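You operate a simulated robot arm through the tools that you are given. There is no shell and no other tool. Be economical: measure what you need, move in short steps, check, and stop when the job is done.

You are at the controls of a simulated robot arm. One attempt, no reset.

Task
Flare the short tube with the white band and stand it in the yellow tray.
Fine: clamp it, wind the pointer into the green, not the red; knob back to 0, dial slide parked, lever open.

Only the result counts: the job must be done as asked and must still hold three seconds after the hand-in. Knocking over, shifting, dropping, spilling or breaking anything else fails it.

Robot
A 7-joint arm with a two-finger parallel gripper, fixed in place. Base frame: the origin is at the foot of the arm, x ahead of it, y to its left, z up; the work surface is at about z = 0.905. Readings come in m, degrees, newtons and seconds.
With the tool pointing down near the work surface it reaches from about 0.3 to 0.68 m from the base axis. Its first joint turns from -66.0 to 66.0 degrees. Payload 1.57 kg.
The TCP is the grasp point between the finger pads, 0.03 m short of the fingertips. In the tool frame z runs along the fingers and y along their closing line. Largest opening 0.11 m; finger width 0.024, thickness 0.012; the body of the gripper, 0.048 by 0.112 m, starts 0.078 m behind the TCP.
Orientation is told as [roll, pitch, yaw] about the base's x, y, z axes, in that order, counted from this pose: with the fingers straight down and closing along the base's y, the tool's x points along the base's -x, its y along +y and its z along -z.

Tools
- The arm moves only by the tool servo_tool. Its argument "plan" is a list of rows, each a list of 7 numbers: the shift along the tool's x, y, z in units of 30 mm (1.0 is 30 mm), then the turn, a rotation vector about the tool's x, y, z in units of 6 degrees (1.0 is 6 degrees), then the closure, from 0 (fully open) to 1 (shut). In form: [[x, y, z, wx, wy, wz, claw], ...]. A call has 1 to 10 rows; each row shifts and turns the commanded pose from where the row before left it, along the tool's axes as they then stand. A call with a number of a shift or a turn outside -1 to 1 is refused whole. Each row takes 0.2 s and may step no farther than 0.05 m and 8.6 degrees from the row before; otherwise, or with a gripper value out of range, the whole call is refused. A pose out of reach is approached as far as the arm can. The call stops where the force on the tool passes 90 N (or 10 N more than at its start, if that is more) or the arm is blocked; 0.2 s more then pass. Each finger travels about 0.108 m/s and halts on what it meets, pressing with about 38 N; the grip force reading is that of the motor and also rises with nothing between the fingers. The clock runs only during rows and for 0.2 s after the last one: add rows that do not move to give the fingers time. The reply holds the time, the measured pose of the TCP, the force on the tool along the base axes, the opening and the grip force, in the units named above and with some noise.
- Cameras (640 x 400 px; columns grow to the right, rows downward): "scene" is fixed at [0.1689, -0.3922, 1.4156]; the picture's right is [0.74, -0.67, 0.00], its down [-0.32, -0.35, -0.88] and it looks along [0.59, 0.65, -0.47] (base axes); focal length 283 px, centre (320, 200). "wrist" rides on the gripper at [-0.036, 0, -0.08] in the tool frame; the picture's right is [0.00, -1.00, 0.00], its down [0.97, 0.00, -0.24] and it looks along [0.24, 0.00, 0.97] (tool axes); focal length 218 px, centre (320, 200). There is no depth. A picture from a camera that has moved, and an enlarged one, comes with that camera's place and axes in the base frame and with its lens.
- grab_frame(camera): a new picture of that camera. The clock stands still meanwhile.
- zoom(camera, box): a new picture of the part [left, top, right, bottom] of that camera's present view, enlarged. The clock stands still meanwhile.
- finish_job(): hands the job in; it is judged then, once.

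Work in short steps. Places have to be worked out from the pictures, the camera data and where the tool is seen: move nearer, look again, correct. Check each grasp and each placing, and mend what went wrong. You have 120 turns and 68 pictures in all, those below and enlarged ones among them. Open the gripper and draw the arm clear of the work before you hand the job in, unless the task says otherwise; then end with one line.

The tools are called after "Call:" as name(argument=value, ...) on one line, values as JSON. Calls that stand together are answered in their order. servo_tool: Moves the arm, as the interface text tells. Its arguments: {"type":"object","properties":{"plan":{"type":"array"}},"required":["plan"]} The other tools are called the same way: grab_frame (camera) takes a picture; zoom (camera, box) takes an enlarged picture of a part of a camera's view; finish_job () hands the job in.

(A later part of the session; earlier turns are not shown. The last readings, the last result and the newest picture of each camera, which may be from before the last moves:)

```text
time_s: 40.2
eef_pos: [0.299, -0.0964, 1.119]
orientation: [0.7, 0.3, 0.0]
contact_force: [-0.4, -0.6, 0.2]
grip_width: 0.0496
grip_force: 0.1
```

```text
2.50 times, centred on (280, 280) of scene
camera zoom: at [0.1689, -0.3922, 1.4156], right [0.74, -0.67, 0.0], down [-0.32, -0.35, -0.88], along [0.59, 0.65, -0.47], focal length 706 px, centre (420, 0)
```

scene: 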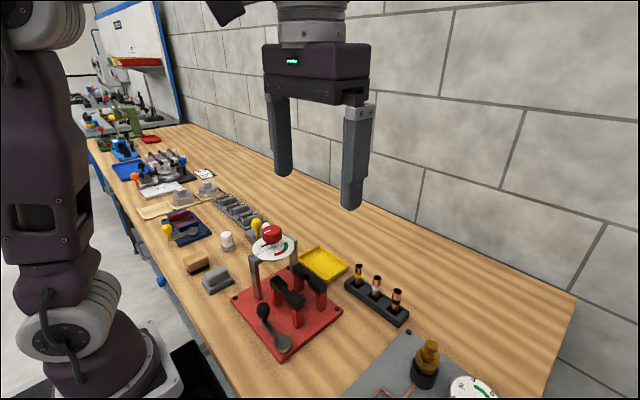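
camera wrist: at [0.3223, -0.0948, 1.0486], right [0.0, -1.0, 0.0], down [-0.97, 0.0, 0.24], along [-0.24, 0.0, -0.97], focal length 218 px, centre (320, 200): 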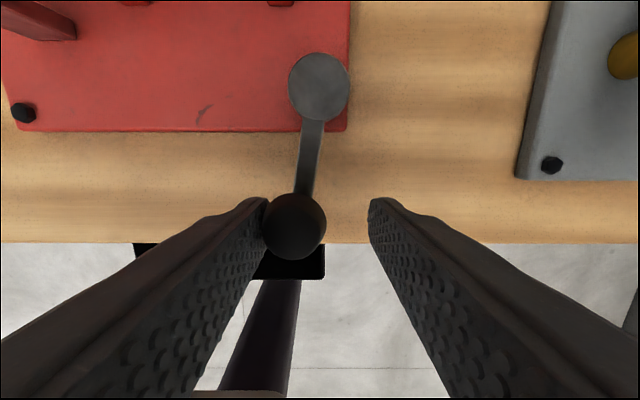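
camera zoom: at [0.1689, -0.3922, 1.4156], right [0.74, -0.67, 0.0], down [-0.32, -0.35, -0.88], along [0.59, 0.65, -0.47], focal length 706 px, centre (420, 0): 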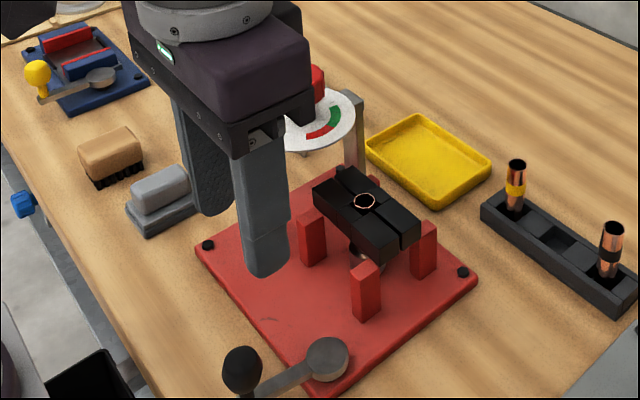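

Lever holds, tube clamped. Now go above the yellow slide handle, estimated at (0.437,0.114, top z≈1.07).

Call:
servo_tool(plan=[[-0.575, 0.875, -0.3, 0.117, -0.05, 0, 0.5], [-0.575, 0.875, -0.3, 0, 0, 0, 0.5], [-0.575, 0.875, -0.3, 0, 0, 0, 0.5], [-0.575, 0.875, -0.3, 0, 0, 0, 0.5], [-0.575, 0.875, 0, 0, 0, 0, 0.5], [-0.575, 0.875, 0, 0, 0, 0, 0.5], [-0.575, 0.875, 0, 0, 0, 0, 0.5], [-0.575, 0.875, 0, 0, 0, 0, 0.5], [0, 0, 0, 0, 0, 0, 0.5]])

Call:
grab_frame(camera="wrist")

```text
time_s: 42.2
eef_pos: [0.4382, 0.1148, 1.1527]
orientation: [0.0, 0.0, 0.0]
contact_force: [-0.5, 0.1, -0.1]
grip_width: 0.0551
grip_force: 0.0
```

```text
28 pictures are left
camera wrist: at [0.4753, 0.114, 1.2321], right [0.0, -1.0, 0.0], down [-0.97, 0.0, 0.24], along [-0.24, 0.0, -0.97], focal length 218 px, centre (320, 200)
```

wrist: 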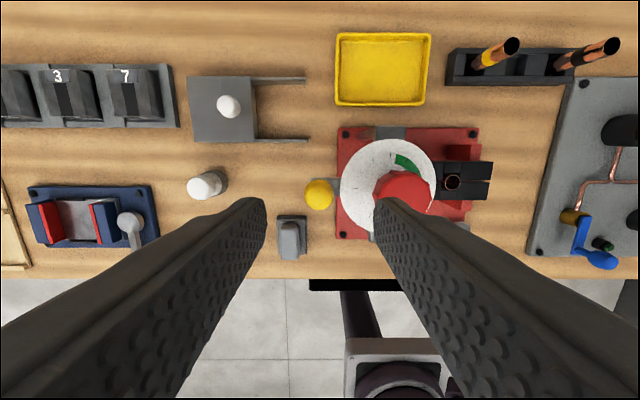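

Ball lies directly beneath. Narrow to 40 mm and lower so the tips end at z≈1.036 around it.

Call:
servo_tool(plan=[[0.06, 0, 0, 0, 0, 0, 0.635], [0, 0, 0, 0, 0, 0, 0.635], [0, 0, 0.725, 0, 0, 0, 0.635], [0, 0, 0.725, 0, 0, 0, 0.635], [0, 0, 0.725, 0, 0, 0, 0.635], [0, 0, 0.725, 0, 0, 0, 0.635], [0, 0, 0, 0, 0, 0, 0.635]])

Call:
zoom(camera="scene", box=[210, 190, 330, 310])

```text
time_s: 43.8
eef_pos: [0.4366, 0.1168, 1.0642]
orientation: [0.0, 0.0, 0.0]
contact_force: [0.0, -0.8, -0.5]
grip_width: 0.0404
grip_force: 0.0
```

```text
3.33 times, centred on (270, 250) of scene
camera zoom: at [0.1689, -0.3922, 1.4156], right [0.74, -0.67, 0.0], down [-0.32, -0.35, -0.88], along [0.59, 0.65, -0.47], focal length 942 px, centre (487, 33)
```

zoom: 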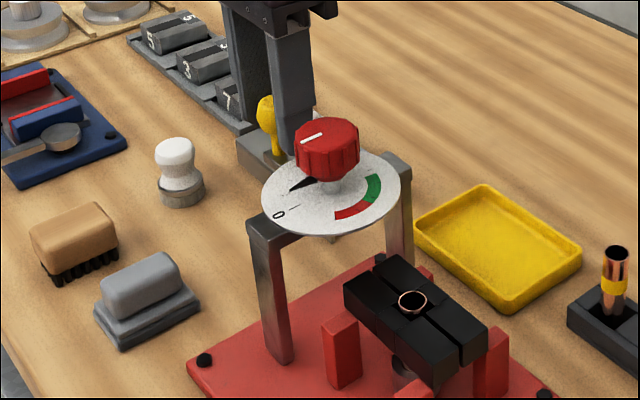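

Fingers straddle the yellow ball. Close on it.

Call:
servo_tool(plan=[[0, 0, 0, 0, 0, 0, 0.8], [0, 0, 0, 0, 0, 0, 1], [0, 0, 0, 0, 0, 0, 1]])

Call:
servo_tool(plan=[[0, -0.3, 0, 0, 0, 0, 1], [0, -0.3, 0, 0, 0, 0, 1], [0, 0, 0, 0, 0, 0, 1]])

```text
time_s: 44.6
eef_pos: [0.4362, 0.116, 1.0654]
orientation: [-0.1, 0.1, -0.1]
contact_force: [-0.7, -14.8, -6.2]
grip_width: 0.0257
grip_force: 37.1
```

```text
time_s: 45.4
eef_pos: [0.4364, 0.0975, 1.0661]
orientation: [0.0, 0.2, 0.0]
contact_force: [5.7, 1.1, -30.6]
grip_width: 0.0257
grip_force: 37.2
```

It moved, with a downward pull of 30 N. Check the picture.

Call:
zoom(camera="scene", box=[210, 190, 330, 310])

```text
3.33 times, centred on (270, 250) of scene
camera zoom: at [0.1695, -0.3921, 1.4155], right [0.74, -0.67, 0.0], down [-0.32, -0.35, -0.88], along [0.59, 0.65, -0.47], focal length 942 px, centre (487, 33)
```

zoom: 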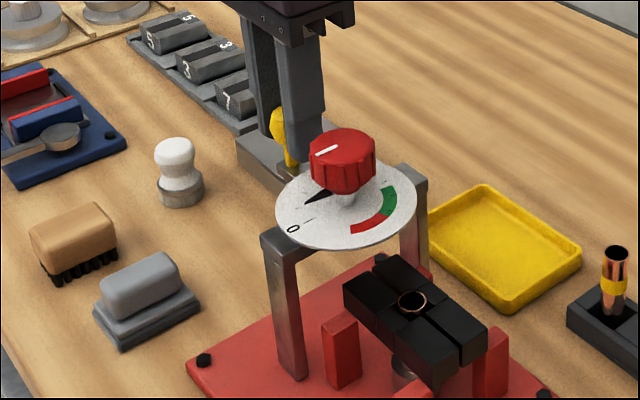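

The slide follows. Loosen to a cage to relieve the vertical force and push on toward the tube.

Call:
servo_tool(plan=[[0, 0, 0, 0, 0, 0, 0.74], [0, -0.4, 0, 0, 0, 0, 0.74], [0, -0.4, 0, 0, 0, 0, 0.74], [0, -0.4, 0, 0, 0, 0, 0.74], [0, -0.3, 0, 0, 0, 0, 0.74], [0, 0, 0, 0, 0, 0, 0.74]])

Call:
servo_tool(plan=[[0, -0.2, 0, 0, 0, 0, 0.74], [0, -0.2, 0, 0, 0, 0, 0.74], [0, 0, 0, 0, 0, 0, 0.74]])

```text
time_s: 46.8
eef_pos: [0.436, 0.0526, 1.0666]
orientation: [0.0, 0.1, 0.0]
contact_force: [-0.4, 1.0, -1.2]
grip_width: 0.0292
grip_force: 0.3
```

```text
time_s: 47.6
eef_pos: [0.4357, 0.0425, 1.0665]
orientation: [-0.1, 0.1, -0.1]
contact_force: [0.4, 0.5, 0.2]
grip_width: 0.0297
grip_force: 0.5
```

Call:
servo_tool(plan=[[0, -0.15, 0, 0, 0, 0, 0.74], [0, -0.15, 0, 0, 0, 0, 0.74], [0, 0, 0, 0, 0, 0, 0.74]])

Call:
zoom(camera="scene", box=[230, 200, 350, 320])

```text
time_s: 48.4
eef_pos: [0.4357, 0.0344, 1.0658]
orientation: [-0.1, 0.0, 0.1]
contact_force: [1.0, 1.1, 1.1]
grip_width: 0.0293
grip_force: 0.5
```

```text
3.33 times, centred on (290, 260) of scene
camera zoom: at [0.1689, -0.3922, 1.4156], right [0.74, -0.67, 0.0], down [-0.32, -0.35, -0.88], along [0.59, 0.65, -0.47], focal length 942 px, centre (420, 0)
```

zoom: 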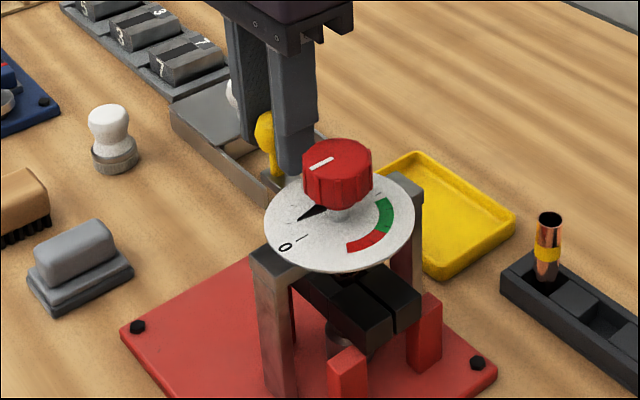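

No stop felt yet; push on in small steps looking for the end stop.

Call:
servo_tool(plan=[[0, -0.1, 0, 0, 0, 0, 0.74], [0, -0.1, 0, 0, 0, 0, 0.74], [0, 0, 0, 0, 0, 0, 0.74]])

```text
time_s: 49.2
eef_pos: [0.4356, 0.0291, 1.0662]
orientation: [0.0, 0.0, -0.1]
contact_force: [-1.1, 3.5, -0.3]
grip_width: 0.0315
grip_force: 1.4
```

Call:
servo_tool(plan=[[0, -0.1, 0, 0, 0, 0, 0.74], [0, -0.1, 0, 0, 0, 0, 0.74], [0, 0, 0, 0, 0, 0, 0.74]])

Call:
zoom(camera="scene", box=[250, 220, 330, 300])

```text
time_s: 50.0
eef_pos: [0.4362, 0.023, 1.067]
orientation: [0.1, -0.1, -0.1]
contact_force: [4.1, 16.1, -0.9]
grip_width: 0.0425
grip_force: 7.8
```

```text
5.00 times, centred on (290, 260) of scene
camera zoom: at [0.169, -0.3918, 1.4157], right [0.74, -0.67, 0.0], down [-0.32, -0.35, -0.88], along [0.59, 0.65, -0.47], focal length 1413 px, centre (470, -100)
```

zoom: 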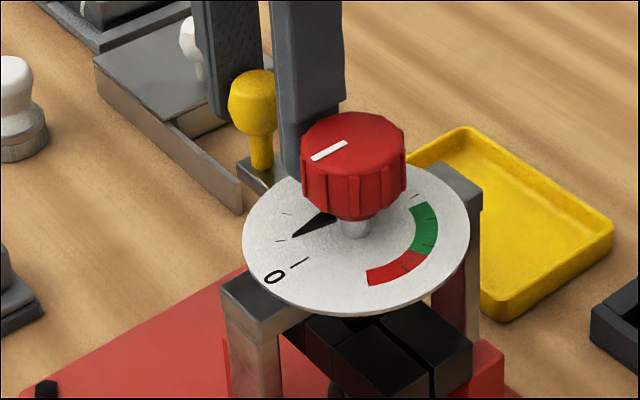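

Stop reached (16 N), the dial is over the tube. Back off, rise, and go above the knob.

Call:
servo_tool(plan=[[0, 0.3, 0, 0, 0, 0, 0.66], [0, 0, -0.7, 0, 0, 0, 0.66], [0, 0, -0.9, 0, 0, 0, 0.66], [0, 0, -0.9, 0, 0, 0, 0.6], [0, -0.8, -0.9, 0, 0, 0, 0.5], [0, -0.9, 0, 0, 0, 0, 0.5], [0, -0.9, 0, 0, 0, 0, 0.5], [0, 0, 0, 0, 0, 0, 0.5]])

Call:
grab_frame(camera="wrist")

```text
time_s: 51.8
eef_pos: [0.436, -0.0485, 1.1701]
orientation: [0.0, 0.0, 0.0]
contact_force: [-0.4, -0.9, 0.5]
grip_width: 0.0553
grip_force: 0.0
```

```text
23 pictures are left
camera wrist: at [0.4724, -0.0499, 1.2494], right [0.0, -1.0, 0.0], down [-0.97, 0.0, 0.24], along [-0.24, 0.0, -0.97], focal length 218 px, centre (320, 200)
```

wrist: 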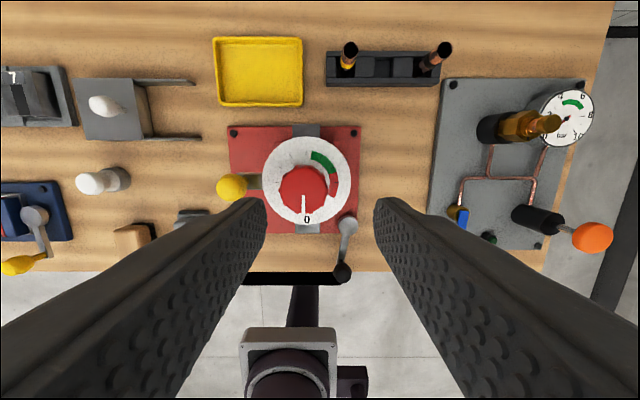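

Knob axis ≈(0.4387,-0.0373); the dial sits over the tube with mark at 0, green roughly 192–259° clockwise. Centre over it and pre-turn to yaw ≈+96 so one grasp can make the whole winding.

Call:
servo_tool(plan=[[-0.09, 0.373, 0, 0, 0, 0, 0.45], [0, 0, 0, 0, 0, -1, 0.45], [0, 0, 0, 0, 0, -1, 0.45], [0, 0, 0, 0, 0, -1, 0.45], [0, 0, 0, 0, 0, -1, 0.45], [0, 0, 0, 0, 0, -1, 0.45], [0, 0, 0, 0, 0, -1, 0.45], [0, 0, 0, 0, 0, -1, 0.45], [0, 0, 0, 0, 0, -1, 0.45], [0, 0, 0, 0, 0, 0, 0.45]])

Call:
servo_tool(plan=[[0, 0, 0, 0, 0, -1, 0.45], [0, 0, 0, 0, 0, -1, 0.45], [0, 0, 0, 0, 0, -1, 0.45], [0, 0, 0, 0, 0, -1, 0.45], [0, 0, 0, 0, 0, -1, 0.45], [0, 0, 0, 0, 0, -1, 0.45], [0, 0, 0, 0, 0, -1, 0.45], [0, 0, 0, 0, 0, -1, 0.45], [0, 0, 0, 0, 0, 0, 0.45]])

Call:
grab_frame(camera="wrist")

```text
time_s: 54.0
eef_pos: [0.4393, -0.0367, 1.1689]
orientation: [0.1, 0.0, 48.1]
contact_force: [0.0, 0.0, 0.2]
grip_width: 0.0607
grip_force: 0.1
```

```text
time_s: 56.0
eef_pos: [0.4384, -0.0357, 1.1683]
orientation: [0.0, 0.1, 96.1]
contact_force: [0.8, 0.1, -0.4]
grip_width: 0.0605
grip_force: 0.0
```

```text
22 pictures are left
camera wrist: at [0.4356, -0.0019, 1.248], right [0.99, 0.11, 0.0], down [0.1, -0.97, 0.24], along [0.03, -0.24, -0.97], focal length 218 px, centre (320, 200)
```

wrist: 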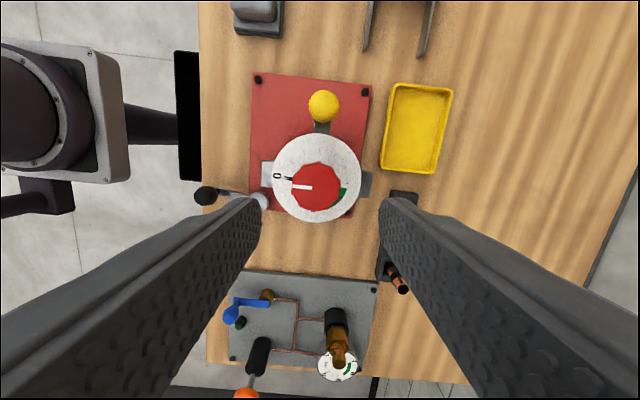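

Knob axis averages (0.438,-0.0355), matching the TCP. Descend and grip the knob.

Call:
servo_tool(plan=[[0, 0, 0.8, 0, 0, 0, 0.45], [0, 0, 0.8, 0, 0, 0, 0.45], [0, 0, 0.8, 0, 0, 0, 0.45], [0, 0, 0.45, 0, 0, 0, 0.45], [0, 0, 0, 0, 0, 0, 0.45]])

Call:
servo_tool(plan=[[0, 0, 0, 0, 0, 0, 0.6], [0, 0, 0, 0, 0, 0, 0.75], [0, 0, 0, 0, 0, 0, 1], [0, 0, 0, 0, 0, 0, 1]])

Call:
zoom(camera="scene", box=[250, 210, 330, 290])

```text
time_s: 57.2
eef_pos: [0.4373, -0.0391, 1.0818]
orientation: [-0.1, 0.0, 96.0]
contact_force: [0.4, 0.0, -0.3]
grip_width: 0.0607
grip_force: 0.0
```

```text
time_s: 58.2
eef_pos: [0.4364, -0.0377, 1.0823]
orientation: [0.3, 0.0, 96.0]
contact_force: [-26.9, -0.2, -0.6]
grip_width: 0.0383
grip_force: 44.4
```

```text
5.00 times, centred on (290, 250) of scene
camera zoom: at [0.1681, -0.3923, 1.4157], right [0.74, -0.67, 0.0], down [-0.32, -0.35, -0.88], along [0.59, 0.65, -0.47], focal length 1413 px, centre (470, -50)
```

zoom: 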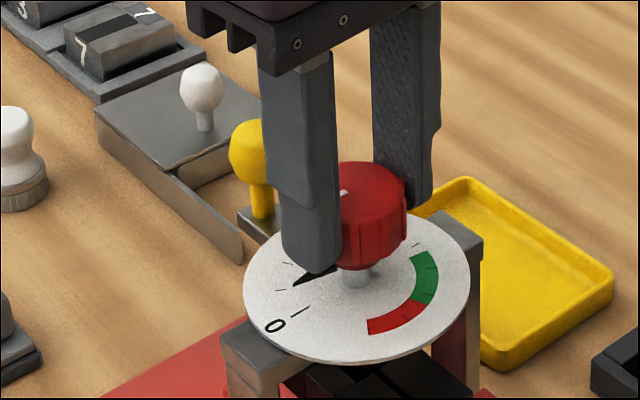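

Knob gripped; a sideways force suggests shifting ~1.5 mm toward −x. Begin winding clockwise 48° and check the pointer.

Call:
servo_tool(plan=[[0, 0.05, 0, 0, 0, 0, 1], [0, 0, 0, 0, 0, 1, 1], [0, 0, 0, 0, 0, 1, 1], [0, 0, 0, 0, 0, 1, 1], [0, 0, 0, 0, 0, 1, 1], [0, 0, 0, 0, 0, 1, 1], [0, 0, 0, 0, 0, 1, 1], [0, 0, 0, 0, 0, 1, 1], [0, 0, 0, 0, 0, 1, 1], [0, 0, 0, 0, 0, 0, 1]])

Call:
zoom(camera="scene", box=[250, 210, 330, 290])

```text
time_s: 60.4
eef_pos: [0.4349, -0.0364, 1.0835]
orientation: [0.4, 0.2, 48.1]
contact_force: [-31.0, 21.4, -18.2]
grip_width: 0.0377
grip_force: 44.0
```

```text
5.00 times, centred on (290, 250) of scene
camera zoom: at [0.1682, -0.3916, 1.4159], right [0.74, -0.67, 0.0], down [-0.32, -0.35, -0.88], along [0.59, 0.65, -0.47], focal length 1413 px, centre (470, -50)
```

zoom: 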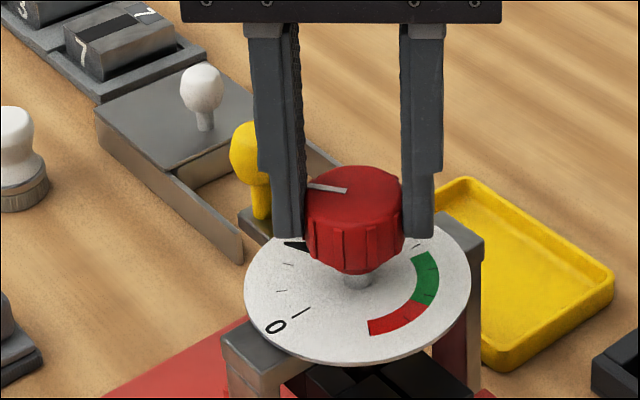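

Pointer follows 1:1. A ~37 N sideways imbalance means the knob lies toward +tool‑y; shift 2 mm that way and slightly down, and check force.

Call:
servo_tool(plan=[[0, 0.07, 0.03, 0, 0, 0, 1], [0, 0, 0, 0, 0, 0, 1]])

```text
time_s: 61.0
eef_pos: [0.4349, -0.0362, 1.0844]
orientation: [0.2, 0.1, 48.1]
contact_force: [-23.2, 21.9, -12.6]
grip_width: 0.0382
grip_force: 44.3
```

Call:
servo_tool(plan=[[0, 0.1, 0.05, 0, 0, 0, 1], [0, 0, 0, 0, 0, 0, 1]])

```text
time_s: 61.6
eef_pos: [0.4338, -0.0354, 1.083]
orientation: [-0.3, 0.0, 48.0]
contact_force: [-7.5, 0.2, 3.2]
grip_width: 0.0379
grip_force: 44.0
```

Forces are balanced now. Continue winding 60°.

Call:
servo_tool(plan=[[0, 0, 0, 0, 0, 1, 1], [0, 0, 0, 0, 0, 1, 1], [0, 0, 0, 0, 0, 1, 1], [0, 0, 0, 0, 0, 1, 1], [0, 0, 0, 0, 0, 1, 1], [0, 0, 0, 0, 0, 1, 1], [0, 0, 0, 0, 0, 1, 1], [0, 0, 0, 0, 0, 1, 1], [0, 0, 0, 0, 0, 1, 1], [0, 0, 0, 0, 0, 1, 1]])

Call:
servo_tool(plan=[[0, 0, 0, 0, 0, 1, 1], [0, 0, 0, 0, 0, 1, 1], [0, 0, 0, 0, 0, 1, 1], [0, 0, 0, 0, 0, 1, 1], [0, 0, 0, 0, 0, 1, 1], [0, 0, 0, 0, 0, 1, 1], [0, 0, 0, 0, 0, 1, 1], [0, 0, 0, 0, 0, 1, 1], [0, 0, 0, 0, 0, 0, 1]])

Call:
zoom(camera="scene", box=[250, 210, 330, 290])

```text
time_s: 63.8
eef_pos: [0.4342, -0.0333, 1.0803]
orientation: [0.0, -0.1, -12.1]
contact_force: [24.6, -0.1, -10.0]
grip_width: 0.0377
grip_force: 44.0
```

```text
time_s: 65.8
eef_pos: [0.4344, -0.0351, 1.0809]
orientation: [0.1, 0.0, -60.1]
contact_force: [21.5, 11.3, -32.2]
grip_width: 0.0382
grip_force: 43.9
```

```text
5.00 times, centred on (290, 250) of scene
camera zoom: at [0.17, -0.3919, 1.4155], right [0.74, -0.67, 0.0], down [-0.32, -0.35, -0.88], along [0.59, 0.65, -0.47], focal length 1413 px, centre (470, -50)
```

zoom: 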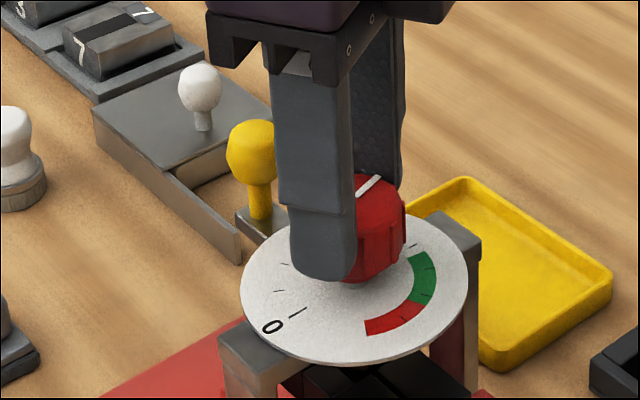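

Turned 156°; mark now points ≈+21°, green spans about 0° to −70°. Continue 54° clockwise, relieving the vertical/side load slightly, then look.

Call:
servo_tool(plan=[[0, 0.05, 0.04, 0, 0, 0, 1], [0, 0, 0, 0, 0, 1, 1], [0, 0, 0, 0, 0, 1, 1], [0, 0, 0, 0, 0, 1, 1], [0, 0, 0, 0, 0, 1, 1], [0, 0, 0, 0, 0, 1, 1], [0, 0, 0, 0, 0, 1, 1], [0, 0, 0, 0, 0, 1, 1], [0, 0, 0, 0, 0, 1, 1], [0, 0, 0, 0, 0, 0, 1]])

Call:
zoom(camera="scene", box=[250, 210, 330, 290])

```text
time_s: 68.0
eef_pos: [0.4351, -0.0341, 1.0792]
orientation: [0.0, -0.1, -108.0]
contact_force: [16.0, 0.1, -32.3]
grip_width: 0.0377
grip_force: 43.4
```

```text
5.00 times, centred on (290, 250) of scene
camera zoom: at [0.1699, -0.3923, 1.4154], right [0.74, -0.67, 0.0], down [-0.32, -0.35, -0.88], along [0.59, 0.65, -0.47], focal length 1413 px, centre (470, -50)
```

zoom: 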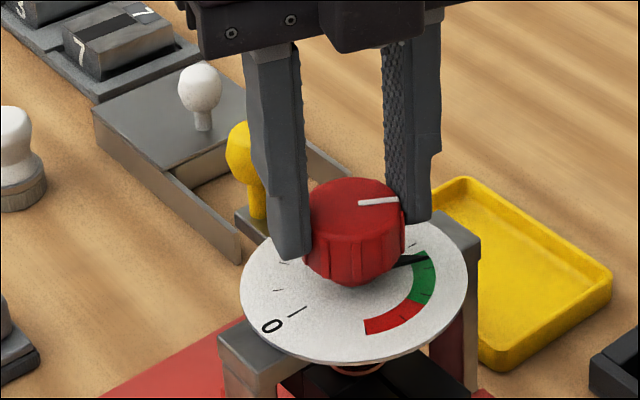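

Pointer is in the early green. Add 12° to bring it near mid-green and check.

Call:
servo_tool(plan=[[0, 0, 0.03, 0, 0, 1, 1], [0, 0, 0, 0, 0, 1, 1], [0, 0, 0, 0, 0, 0, 1], [0, 0, 0, 0, 0, 0, 1]])

Call:
zoom(camera="scene", box=[270, 230, 320, 300])

```text
time_s: 69.0
eef_pos: [0.4361, -0.0338, 1.0801]
orientation: [0.0, 0.0, -120.0]
contact_force: [12.6, -3.4, -27.2]
grip_width: 0.038
grip_force: 43.5
```

```text
5.71 times, centred on (295, 265) of scene
camera zoom: at [0.1697, -0.3924, 1.4154], right [0.74, -0.67, 0.0], down [-0.32, -0.35, -0.88], along [0.59, 0.65, -0.47], focal length 1615 px, centre (463, -171)
```

zoom: 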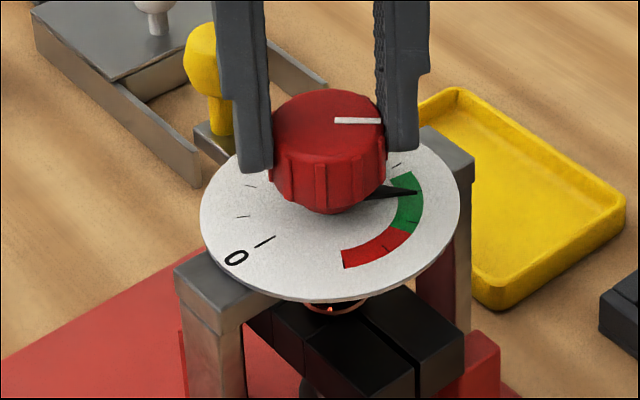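

Pointer is mid-green. Now wind back counter-clockwise 216° in the same grasp.

Call:
servo_tool(plan=[[0, 0, -0.03, 0, 0, -1, 1], [0, 0, 0, 0, 0, -1, 1], [0, 0, 0, 0, 0, -1, 1], [0, 0, 0, 0, 0, -1, 1], [0, 0, 0, 0, 0, -1, 1], [0, 0, 0, 0, 0, -1, 1], [0, 0, 0, 0, 0, -1, 1], [0, 0, 0, 0, 0, -1, 1], [0, 0, 0, 0, 0, -1, 1], [0, 0, 0, 0, 0, -1, 1]])

Call:
servo_tool(plan=[[0, -0.05, -0.04, 0, 0, -1, 1], [0, 0, 0, 0, 0, -1, 1], [0, 0, 0, 0, 0, -1, 1], [0, 0, 0, 0, 0, -1, 1], [0, 0, 0, 0, 0, -1, 1], [0, 0, 0, 0, 0, -1, 1], [0, 0, 0, 0, 0, -1, 1], [0, 0, 0, 0, 0, -1, 1], [0, 0, 0, 0, 0, -1, 1], [0, 0, 0, 0, 0, -1, 1]])

Call:
servo_tool(plan=[[0, 0, 0, 0, 0, -1, 1], [0, 0, 0, 0, 0, -1, 1], [0, 0, 0, 0, 0, -1, 1], [0, 0, 0, 0, 0, -1, 1], [0, 0, 0, 0, 0, -1, 1], [0, 0, 0, 0, 0, -1, 1], [0, 0, 0, 0, 0, -1, 1], [0, 0, 0, 0, 0, -1, 1], [0, 0, 0, 0, 0, -1, 1], [0, 0, 0, 0, 0, -1, 1]])

Call:
servo_tool(plan=[[0, 0, 0, 0, 0, -1, 1], [0, 0, 0, 0, 0, -1, 1], [0, 0, 0, 0, 0, -1, 1], [0, 0, 0, 0, 0, -1, 1], [0, 0, 0, 0, 0, -1, 1], [0, 0, 0, 0, 0, -1, 1], [0, 0, 0, 0, 0, 0, 1]])

Call:
zoom(camera="scene", box=[250, 220, 330, 290])

```text
time_s: 71.2
eef_pos: [0.4352, -0.0347, 1.0815]
orientation: [0.0, 0.0, -59.9]
contact_force: [-4.6, 2.3, 19.0]
grip_width: 0.0379
grip_force: 44.0
```

```text
time_s: 73.4
eef_pos: [0.4348, -0.0337, 1.0823]
orientation: [0.0, -0.1, 0.1]
contact_force: [7.1, -8.9, 31.0]
grip_width: 0.0381
grip_force: 43.9
```

```text
time_s: 75.6
eef_pos: [0.4336, -0.0333, 1.0832]
orientation: [-0.2, -0.1, 60.2]
contact_force: [20.6, -0.1, 23.1]
grip_width: 0.0379
grip_force: 43.5
```

```text
time_s: 77.2
eef_pos: [0.4344, -0.0306, 1.0815]
orientation: [-0.3, -0.1, 96.1]
contact_force: [23.4, 0.7, 32.4]
grip_width: 0.0378
grip_force: 44.0
```

```text
5.71 times, centred on (290, 255) of scene
camera zoom: at [0.1692, -0.3922, 1.4156], right [0.74, -0.67, 0.0], down [-0.32, -0.35, -0.88], along [0.59, 0.65, -0.47], focal length 1615 px, centre (491, -114)
```

zoom: 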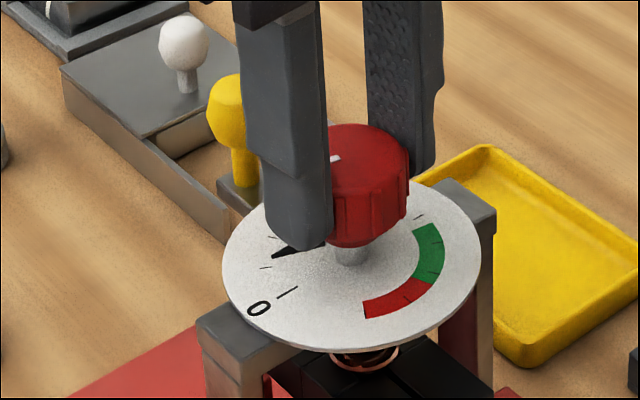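

Pointer is ≈5° short of its initial place (some slip). Turn back another 6°, then release and inspect from above.

Call:
servo_tool(plan=[[0, -0.1, -0.05, 0, 0, -1, 1], [0, 0, 0, 0, 0, 0, 1], [0, 0, 0, 0, 0, 0, 0.6], [0, 0, 0, 0, 0, 0, 0.45], [0, 0, -0.6, 0, 0, 0, 0.45], [0, 0, -0.8, 0, 0, 0, 0.45], [0, 0, -0.8, 0, 0, 0, 0.45], [0, 0, -0.8, 0, 0, 0, 0.45], [0, 0, 0, 0, 0, 0, 0.45]])

Call:
zoom(camera="scene", box=[250, 220, 330, 290])

Call:
zoom(camera="wrist", box=[250, 120, 390, 240])

```text
time_s: 79.2
eef_pos: [0.437, -0.0312, 1.1746]
orientation: [-0.1, 0.0, 102.0]
contact_force: [0.2, 0.2, 0.4]
grip_width: 0.0607
grip_force: 0.1
```

```text
5.71 times, centred on (290, 255) of scene
camera zoom: at [0.1689, -0.3922, 1.4156], right [0.74, -0.67, 0.0], down [-0.32, -0.35, -0.88], along [0.59, 0.65, -0.47], focal length 1615 px, centre (491, -114)
```

zoom: 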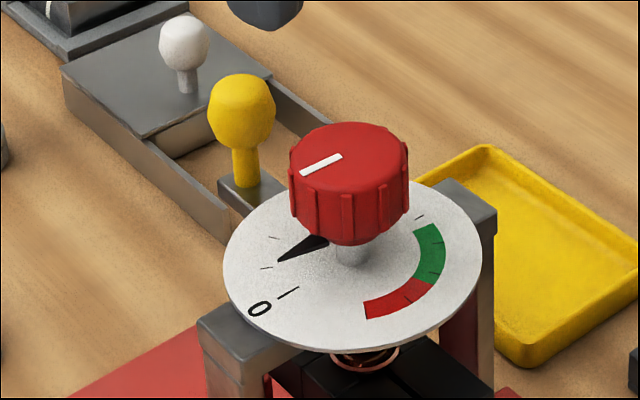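

```text
3.33 times, centred on (320, 180) of wrist
camera zoom: at [0.4298, 0.004, 1.2536], right [0.98, 0.21, 0.0], down [0.2, -0.95, 0.24], along [0.05, -0.23, -0.97], focal length 728 px, centre (320, 267)
```

zoom: 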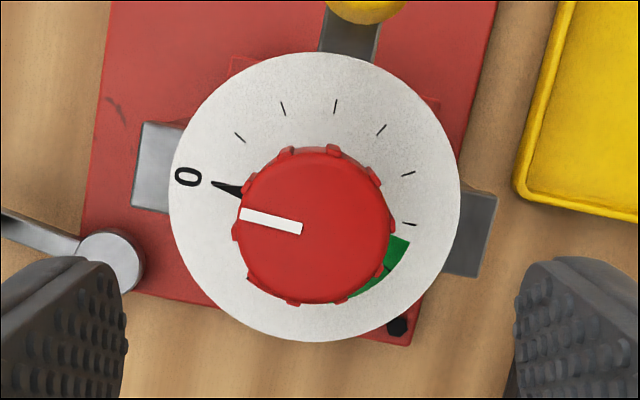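

From above the pointer is ≈4–5° clockwise of zero. Regrip and turn 5° further counter-clockwise.

Call:
servo_tool(plan=[[0.12, 0.077, 0.8, 0, 0, 0, 0.45], [0, 0, 0.8, 0, 0, 0, 0.45], [0, 0, 0.8, 0, 0, 0, 0.45], [0, 0, 0.65, 0, 0, 0, 0.45], [0, 0, 0, 0, 0, 0, 0.6], [0, 0, 0, 0, 0, 0, 0.75], [0, 0, 0, 0, 0, 0, 1], [0, 0, 0, 0, 0, 0, 1]])

Call:
servo_tool(plan=[[0, 0, 0, 0, 0, -0.85, 1], [0, 0, 0, 0, 0, 0, 1], [0, 0, 0, 0, 0, 0, 0.6], [0, 0, 0, 0, 0, 0, 0.45], [0, 0, -0.6, 0, 0, 0, 0.45], [0, 0, -0.8, 0, 0, 0, 0.45], [0, 0, -0.8, 0, 0, 0, 0.45], [0, 0, -0.8, 0, 0, 0, 0.45], [0, 0, 0, 0, 0, 0, 0.45]])

Call:
zoom(camera="wrist", box=[250, 120, 390, 240])

```text
time_s: 81.0
eef_pos: [0.4365, -0.0385, 1.081]
orientation: [-0.1, 0.0, 101.9]
contact_force: [14.9, 0.6, -6.6]
grip_width: 0.0378
grip_force: 43.5
```

```text
time_s: 83.0
eef_pos: [0.4378, -0.036, 1.1718]
orientation: [0.0, 0.0, 107.1]
contact_force: [-0.6, -0.7, -0.6]
grip_width: 0.0606
grip_force: 0.0
```

```text
3.33 times, centred on (320, 180) of wrist
camera zoom: at [0.4273, -0.0037, 1.2517], right [0.96, 0.29, 0.0], down [0.29, -0.93, 0.24], along [0.07, -0.23, -0.97], focal length 728 px, centre (320, 267)
```

zoom: 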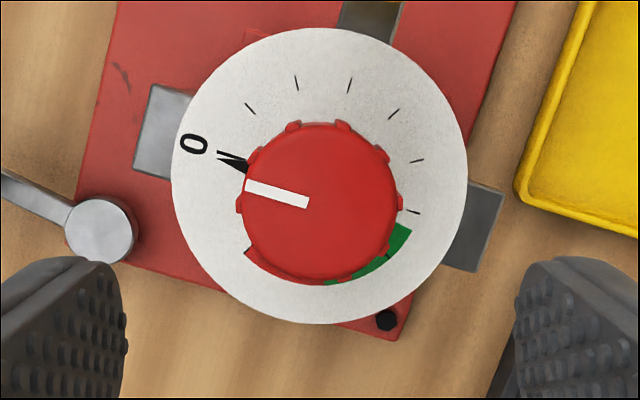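

Pointer now lies practically at the zero tick. Compare with the initial view from the scene camera using the same crop.

Call:
zoom(camera="scene", box=[250, 220, 330, 300])

```text
5.00 times, centred on (290, 260) of scene
camera zoom: at [0.1689, -0.3922, 1.4156], right [0.74, -0.67, 0.0], down [-0.32, -0.35, -0.88], along [0.59, 0.65, -0.47], focal length 1413 px, centre (470, -100)
```

zoom: 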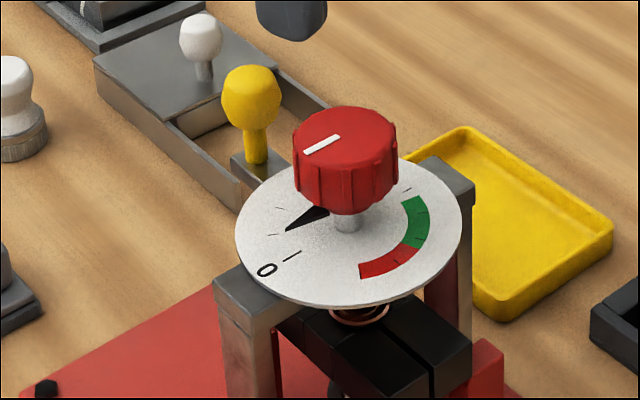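

Matches the initial pointer position: knob is at 0. Turn back to yaw 0 and move over the yellow handle (now y≈0.035).

Call:
servo_tool(plan=[[0, 0, 0, 0, 0, 1, 0.5], [0, 0, 0, 0, 0, 1, 0.5], [0, 0, 0, 0, 0, 1, 0.5], [0, 0, 0, 0, 0, 1, 0.5], [0, 0, 0, 0, 0, 1, 0.5], [0, 0, 0, 0, 0, 1, 0.5], [0, 0, 0, 0, 0, 1, 0.5], [0, 0, 0, 0, 0, 1, 0.5], [0, 0, 0, 0, 0, 1, 0.5], [0, 0, 0, 0, 0, 1, 0.5]])

Call:
servo_tool(plan=[[0, 0, 0, 0, 0, 1, 0.5], [0, 0, 0, 0, 0, 1, 0.5], [0, 0, 0, 0, 0, 1, 0.5], [0, 0, 0, 0, 0, 1, 0.5], [0, 0, 0, 0, 0, 1, 0.5], [0, 0, 0, 0, 0, 1, 0.5], [0, 0, 0, 0, 0, 1, 0.5], [0, 0, 0, 0, 0, 0.85, 0.5], [0, 0, 0, 0, 0, 0, 0.5]])

Call:
servo_tool(plan=[[0.02, 0.8, 0, 0, 0, 0, 0.55], [0.02, 0.8, 0, 0, 0, 0, 0.55], [0, 0.8, 0, 0, 0, 0, 0.55], [0, 0, 0, 0, 0, 0, 0.55]])

Call:
grab_frame(camera="wrist")

```text
time_s: 85.2
eef_pos: [0.4355, -0.0363, 1.1715]
orientation: [-0.1, 0.0, 47.0]
contact_force: [-0.9, 0.1, -0.2]
grip_width: 0.0553
grip_force: 0.0
```

```text
time_s: 87.2
eef_pos: [0.4355, -0.0379, 1.1709]
orientation: [0.0, 0.0, 0.0]
contact_force: [1.1, -0.1, -0.2]
grip_width: 0.0549
grip_force: 0.0
```

```text
time_s: 88.2
eef_pos: [0.433, 0.0332, 1.172]
orientation: [0.0, -0.1, 0.1]
contact_force: [-0.1, 0.1, 0.6]
grip_width: 0.0495
grip_force: 0.1
```

```text
11 pictures are left
camera wrist: at [0.4695, 0.0329, 1.2521], right [0.0, -1.0, 0.0], down [-0.97, 0.0, 0.24], along [-0.24, 0.0, -0.97], focal length 218 px, centre (320, 200)
```

wrist: 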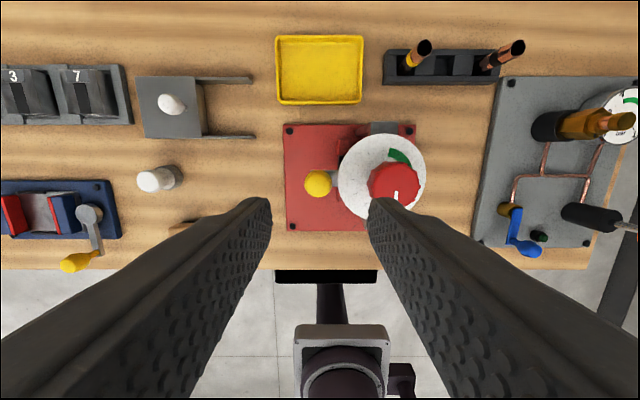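

Ball at (0.436,0.035). Descend around it at 40 mm opening, then cage it.

Call:
servo_tool(plan=[[-0.1, 0.05, 0, 0, 0, 0, 0.635], [0, 0, 0, 0, 0, 0, 0.635], [0, 0, 0.88, 0, 0, 0, 0.635], [0, 0, 0.88, 0, 0, 0, 0.635], [0, 0, 0.88, 0, 0, 0, 0.635], [0, 0, 0.88, 0, 0, 0, 0.635], [0, 0, 0, 0, 0, 0, 0.74], [0, 0, 0, 0, 0, 0, 0.74]])

Call:
servo_tool(plan=[[0, 0.4, 0, 0, 0, 0, 0.74], [0, 0.4, 0, 0, 0, 0, 0.74], [0, 0.4, 0, 0, 0, 0, 0.74], [0, 0.4, 0, 0, 0, 0, 0.74], [0, 0.4, 0, 0, 0, 0, 0.74], [0, 0.4, 0, 0, 0, 0, 0.74], [0, 0, 0, 0, 0, 0, 0.74]])

```text
time_s: 90.0
eef_pos: [0.4393, 0.0344, 1.0674]
orientation: [0.0, 0.0, 0.0]
contact_force: [0.0, -0.4, -0.2]
grip_width: 0.0287
grip_force: 0.0
```

```text
time_s: 91.6
eef_pos: [0.4379, 0.1069, 1.065]
orientation: [0.0, 0.0, 0.0]
contact_force: [0.4, -0.9, -0.5]
grip_width: 0.0292
grip_force: 0.1
```

Continue in small steps to the parking stop.

Call:
servo_tool(plan=[[0, 0.15, 0, 0, 0, 0, 0.74], [0, 0.15, 0, 0, 0, 0, 0.74], [0, 0, 0, 0, 0, 0, 0.74]])

Call:
servo_tool(plan=[[0, 0.12, 0, 0, 0, 0, 0.74], [0, 0.12, 0, 0, 0, 0, 0.74], [0, 0, 0, 0, 0, 0, 0.74]])

```text
time_s: 92.4
eef_pos: [0.438, 0.1169, 1.066]
orientation: [-0.1, 0.0, 0.0]
contact_force: [-1.0, -1.2, 0.2]
grip_width: 0.0294
grip_force: 0.3
```

```text
time_s: 93.2
eef_pos: [0.4377, 0.1225, 1.0655]
orientation: [0.0, 0.1, 0.0]
contact_force: [2.7, -12.6, -3.9]
grip_width: 0.04
grip_force: 6.7
```

Slide is parked against its stop (12.6 N). Release, rise, and travel above the lever ball (≈0.284,-0.084).

Call:
servo_tool(plan=[[0, -0.25, 0, 0, 0, 0, 0.635], [0, 0, -0.9, 0, 0, 0, 0.635], [0, 0, -0.9, 0, 0, 0, 0.635], [0, 0, -0.9, 0, 0, 0, 0.635], [0, 0, -0.9, 0, 0, 0, 0.635], [0.64, -0.83, 0, 0, 0, 0, 0.6], [0.64, -0.83, 0, 0, 0, 0, 0.6], [0.64, -0.83, 0, 0, 0, 0, 0.6], [0.64, -0.83, 0, 0, 0, 0, 0.6]])

Call:
servo_tool(plan=[[0.64, -0.83, 0, 0, 0, 0, 0.6], [0.64, -0.83, 0, 0, 0, 0, 0.6], [0.64, -0.83, 0.3, 0, 0, 0, 0.6], [0.64, -0.83, 0.8, 0, 0, 0, 0.6], [0, 0, 0.8, 0, 0, 0.8, 0.6], [0, 0, 0.8, 0, 0, 0.8, 0.6], [0, 0, 0, 0, 0, 0, 0.6]])

Call:
grab_frame(camera="wrist")

```text
time_s: 95.2
eef_pos: [0.3588, 0.019, 1.1738]
orientation: [-0.1, 0.1, 0.0]
contact_force: [0.3, 0.6, -0.6]
grip_width: 0.0442
grip_force: 0.1
```

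```text
time_s: 96.8
eef_pos: [0.2818, -0.0829, 1.0904]
orientation: [0.1, 0.1, -9.5]
contact_force: [-0.5, 0.6, -0.6]
grip_width: 0.044
grip_force: 0.0
```

```text
10 pictures are left
camera wrist: at [0.3182, -0.0892, 1.1706], right [-0.17, -0.99, 0.0], down [-0.96, 0.16, 0.24], along [-0.24, 0.04, -0.97], focal length 218 px, centre (320, 200)
```

wrist: 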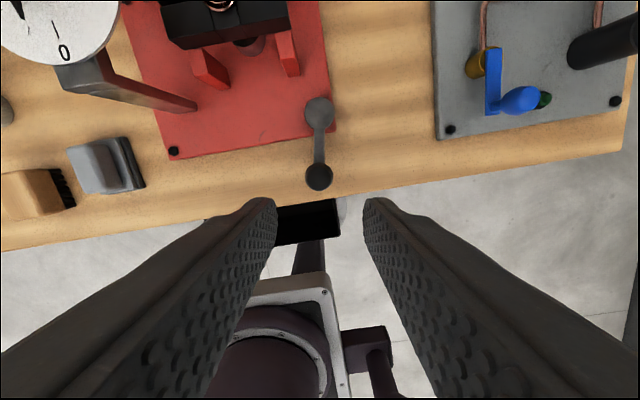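

Ball at (0.288,-0.083). Lower around it and swing it back clockwise toward open.

Call:
servo_tool(plan=[[-0.2, 0, 0.6, 0, 0, 0, 0.62], [0, 0, 0.87, 0, 0, 0, 0.62], [0, 0, 0.87, 0, 0, 0, 0.62], [0, 0, 0.87, 0, 0, 0, 0.62], [0, 0, 0.87, 0, 0, 0, 0.62], [0, 0, 0, 0, 0, 0, 0.75], [0, 0, 0, 0, 0, 0, 0.75]])

Call:
servo_tool(plan=[[-0.012, 0.223, 0, 0, 0, 1, 0.75], [-0.012, 0.223, 0, 0, 0, 1, 0.75], [-0.012, 0.223, 0, 0, 0, 1, 0.75], [-0.012, 0.223, 0, 0, 0, 1, 0.75], [-0.012, 0.223, 0, 0, 0, 1, 0.75], [-0.012, 0.223, 0, 0, 0, 1, 0.75], [-0.012, 0.223, 0, 0, 0, 1, 0.75], [0, 0, 0, 0, 0, 0, 0.75]])

Call:
servo_tool(plan=[[-0.012, 0.223, 0, 0, 0, 1, 0.75], [-0.012, 0.223, 0, 0, 0, 1, 0.75], [-0.012, 0.223, 0, 0, 0, 1, 0.75], [-0.012, 0.223, 0, 0, 0, 1, 0.75], [-0.012, 0.223, 0, 0, 0, 1, 0.75], [0, 0, 0, 0, 0, 0, 0.75]])

```text
time_s: 98.4
eef_pos: [0.2915, -0.0814, 0.968]
orientation: [0.0, 0.0, -9.7]
contact_force: [0.3, -0.1, -0.1]
grip_width: 0.0276
grip_force: 0.1
```

```text
time_s: 100.2
eef_pos: [0.3123, -0.0439, 0.9704]
orientation: [0.0, 0.0, -51.6]
contact_force: [-0.5, -0.6, 0.7]
grip_width: 0.0285
grip_force: 0.6
```

```text
time_s: 101.6
eef_pos: [0.3431, -0.0317, 0.9704]
orientation: [0.0, -0.1, -81.7]
contact_force: [-1.1, -0.8, 0.5]
grip_width: 0.0286
grip_force: 0.7
```

Call:
servo_tool(plan=[[-0.012, 0.223, 0, 0, 0, 1, 0.75], [0, 0, 0, 0, 0, 0, 0.75]])

Call:
servo_tool(plan=[[-0.012, 0.14, 0, 0, 0, 0.4, 0.75], [0, 0, 0, 0, 0, 0, 0.75]])

```text
time_s: 102.2
eef_pos: [0.351, -0.0293, 0.9708]
orientation: [0.1, 0.0, -87.6]
contact_force: [-1.5, 0.3, -0.4]
grip_width: 0.0289
grip_force: 0.6
```

```text
time_s: 102.8
eef_pos: [0.3533, -0.0322, 0.9702]
orientation: [0.0, 0.0, -90.0]
contact_force: [-5.3, -0.6, -0.1]
grip_width: 0.033
grip_force: 2.4
```

Lever is at its open stop. Release, rise, and rotate back to yaw 0.

Call:
servo_tool(plan=[[0, -0.08, 0, 0, 0, 0, 0.62], [0, 0, 0, 0, 0, 0, 0.62], [0, 0, -0.8, 0, 0, 0, 0.62], [0, 0, -0.9, 0, 0, 0, 0.62], [0, 0, -0.9, 0, 0, 0, 0.62], [0, 0, -0.9, 0, 0, 0, 0.62], [0, 0, -0.9, 0, 0, 0, 0.62], [0, 0, -0.9, 0, 0, 0, 0.62], [0, 0, 0, 0, 0, -1, 0.62], [0, 0, 0, 0, 0, -1, 0.62]])

Call:
servo_tool(plan=[[0, 0, 0, 0, 0, -1, 0.62], [0, 0, 0, 0, 0, -1, 0.62], [0, 0, 0, 0, 0, -1, 0.62], [0, 0, 0, 0, 0, -1, 0.62], [0, 0, 0, 0, 0, -1, 0.62], [0, 0, 0, 0, 0, -1, 0.62], [0, 0, 0, 0, 0, -1, 0.62], [0, 0, 0, 0, 0, -1, 0.62], [0, 0, 0, 0, 0, -1, 0.62], [0, 0, 0, 0, 0, -1, 0.62]])

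Call:
servo_tool(plan=[[0, 0, 0, 0, 0, -1, 0.62], [0, 0, 0, 0, 0, -1, 0.62], [0, 0, 0, 0, 0, -1, 0.62], [-0.9, -0.1, 0, 0, 0, 0, 0.62], [-0.9, -0.1, 0, 0, 0, 0, 0.62], [-0.9, -0.1, 0, 0, 0, 0, 0.62], [0, 0, 0, -0.667, 0, 0, 0.62], [0, 0, 0, 0, 0, 0, 0.62]])

Call:
grab_frame(camera="wrist")

```text
time_s: 105.0
eef_pos: [0.3507, -0.0303, 1.1303]
orientation: [0.0, -0.1, -77.9]
contact_force: [-1.1, 0.4, -0.1]
grip_width: 0.042
grip_force: 0.1
```

```text
time_s: 107.2
eef_pos: [0.3508, -0.0304, 1.1285]
orientation: [0.1, 0.0, -17.9]
contact_force: [0.2, -0.1, -0.7]
grip_width: 0.0418
grip_force: 0.0
```

```text
time_s: 109.0
eef_pos: [0.4316, -0.041, 1.1292]
orientation: [4.1, 0.1, 0.0]
contact_force: [0.7, 0.0, 0.2]
grip_width: 0.0418
grip_force: 0.2
```

```text
9 pictures are left
camera wrist: at [0.4683, -0.0468, 1.2088], right [0.0, -1.0, -0.07], down [-0.97, -0.02, 0.24], along [-0.24, 0.07, -0.97], focal length 218 px, centre (320, 200)
```

wrist: 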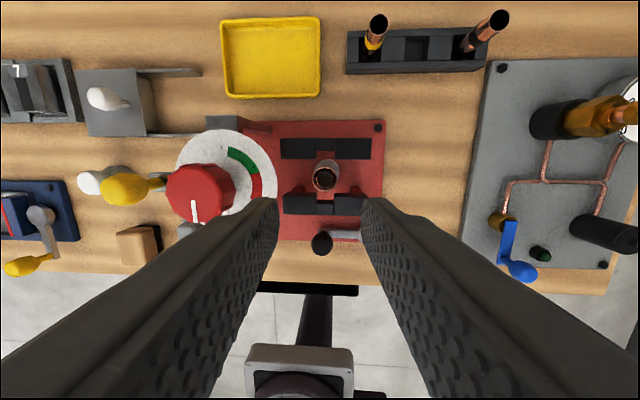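

Jaws open, flared tube top at (0.4365,-0.036) about 26 mm wide. Lower around it with the same 4° tilt.

Call:
servo_tool(plan=[[-0.16, -0.034, 0.8, 0, 0, 0, 0.62], [0, -0.034, 0.8, 0, 0, 0, 0.62], [0, -0.034, 0.8, 0, 0, 0, 0.62], [0, -0.034, 0.8, 0, 0, 0, 0.62], [0, -0.034, 0.8, 0, 0, 0, 0.62], [0, -0.034, 0.7, 0, 0, 0, 0.62], [0, 0, 0, 0, 0, 0, 0.62]])

Call:
grab_frame(camera="wrist")

```text
time_s: 110.6
eef_pos: [0.4379, -0.0346, 0.9896]
orientation: [4.1, 0.0, 0.0]
contact_force: [0.5, -0.6, 0.1]
grip_width: 0.042
grip_force: 0.1
```

```text
8 pictures are left
camera wrist: at [0.4744, -0.041, 1.0683], right [0.0, -1.0, -0.07], down [-0.97, -0.02, 0.24], along [-0.24, 0.07, -0.97], focal length 218 px, centre (320, 200)
```

wrist: 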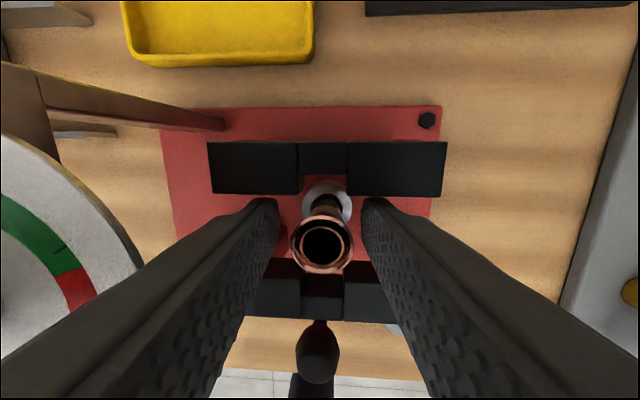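

Flare clearly formed and centred between the fingers. Close and lift a little.

Call:
servo_tool(plan=[[0, 0, 0, 0, 0, 0, 0.75], [0, 0, 0, 0, 0, 0, 1], [0, 0, 0, 0, 0, 0, 1], [0, 0, 0, 0, 0, 0, 1]])

Call:
servo_tool(plan=[[0, 0.014, -0.2, 0, 0, 0, 1], [0, 0.028, -0.4, 0, 0, 0, 1], [0, 0.056, -0.8, 0, 0, 0, 1], [0, 0.063, -0.9, 0, 0, 0, 1], [0, 0.063, -0.9, 0, 0, 0, 1], [0, 0.063, -0.9, 0, 0, 0, 1], [0, 0.063, -0.9, 0, 0, 0, 1], [0, 0, 0, 0, 0, 0, 1]])

Call:
zoom(camera="scene", box=[240, 150, 380, 300])

```text
time_s: 111.6
eef_pos: [0.4382, -0.0357, 0.9904]
orientation: [4.0, -0.1, 0.0]
contact_force: [3.1, -19.9, 0.9]
grip_width: 0.0166
grip_force: 31.6
```

```text
time_s: 113.4
eef_pos: [0.4347, -0.0375, 1.139]
orientation: [4.1, -0.1, 0.0]
contact_force: [0.2, -0.1, -0.4]
grip_width: 0.016
grip_force: 31.8
```

```text
2.67 times, centred on (310, 225) of scene
camera zoom: at [0.1689, -0.3922, 1.4156], right [0.74, -0.67, 0.0], down [-0.32, -0.35, -0.88], along [0.59, 0.65, -0.47], focal length 754 px, centre (347, 133)
```

zoom: 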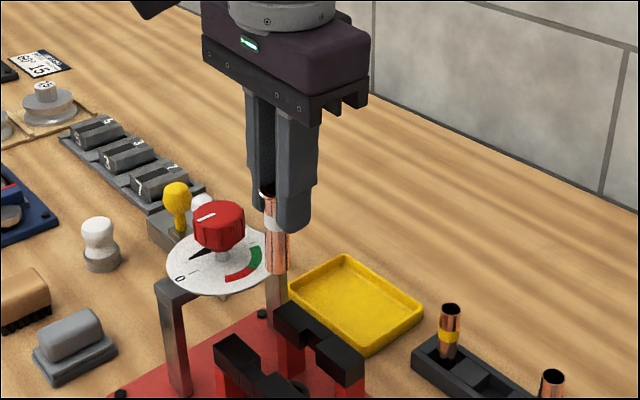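

Tube held firmly on its shank and upright. Un-tilt and carry it over the yellow tray (≈0.574,0.037).

Call:
servo_tool(plan=[[-0.4, 0, 0, 0.667, 0, 0, 1], [-0.9, 0.1, 0, 0, 0, 0, 1], [-0.9, 0.55, 0, 0, 0, 0, 1], [-0.9, 0.6, 0, 0, 0, 0, 1], [-0.9, 0.6, 0, 0, 0, 0, 1], [-0.6, 0.6, 0, 0, 0, 0, 1], [0, 0, 0, 0, 0, 0, 1]])

Call:
grab_frame(camera="wrist")

```text
time_s: 115.0
eef_pos: [0.5749, 0.0369, 1.139]
orientation: [0.0, 0.1, 0.1]
contact_force: [-0.4, 0.1, -0.7]
grip_width: 0.016
grip_force: 32.0
```

```text
6 pictures are left
camera wrist: at [0.6114, 0.0352, 1.2186], right [0.0, -1.0, 0.0], down [-0.97, 0.0, 0.24], along [-0.24, 0.0, -0.97], focal length 218 px, centre (320, 200)
```

wrist: 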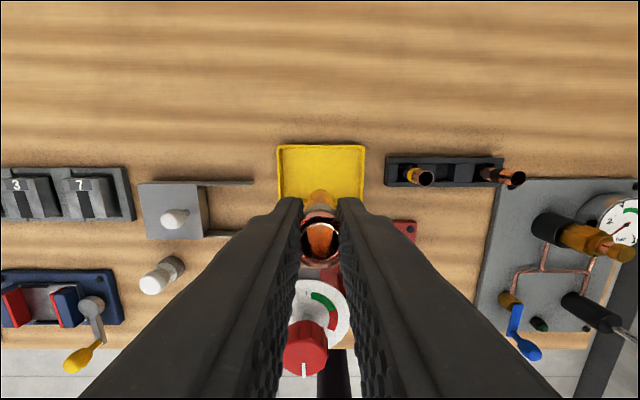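

Centred over the tray. Descend, first quickly to z≈1.0, then gently.

Call:
servo_tool(plan=[[0, 0, 0.9, 0, 0, 0, 1], [0, 0, 0.9, 0, 0, 0, 1], [0, 0, 0.9, 0, 0, 0, 1], [0, 0, 0.9, 0, 0, 0, 1], [0, 0, 0.8, 0, 0, 0, 1], [0, 0, 0.2, 0, 0, 0, 1], [0, 0, 0, 0, 0, 0, 1]])

Call:
servo_tool(plan=[[0, 0, 0.15, 0, 0, 0, 1], [0, 0, 0.15, 0, 0, 0, 1], [0, 0, 0.15, 0, 0, 0, 1], [0, 0, 0, 0, 0, 0, 1]])

```text
time_s: 116.6
eef_pos: [0.5742, 0.0397, 1.0024]
orientation: [0.1, 0.1, 0.0]
contact_force: [-0.2, -0.7, -1.0]
grip_width: 0.0162
grip_force: 31.5
```

```text
time_s: 117.6
eef_pos: [0.5752, 0.0385, 0.9877]
orientation: [0.0, 0.0, 0.0]
contact_force: [0.5, -0.3, 0.5]
grip_width: 0.0163
grip_force: 31.9
```

Call:
zoom(camera="scene", box=[280, 210, 370, 290])

Call:
servo_tool(plan=[[0, 0, 0.1, 0, 0, 0, 1], [0, 0, 0.1, 0, 0, 0, 1], [0, 0, 0, 0, 0, 0, 1]])

```text
5.00 times, centred on (325, 250) of scene
camera zoom: at [0.1689, -0.3922, 1.4156], right [0.74, -0.67, 0.0], down [-0.32, -0.35, -0.88], along [0.59, 0.65, -0.47], focal length 1413 px, centre (295, -50)
```

zoom: 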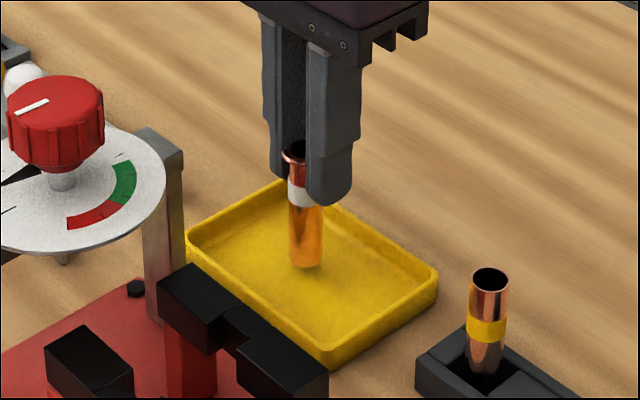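

```text
time_s: 118.4
eef_pos: [0.5761, 0.0387, 0.982]
orientation: [0.0, 0.0, 0.0]
contact_force: [0.2, -0.7, -0.1]
grip_width: 0.0163
grip_force: 31.5
```

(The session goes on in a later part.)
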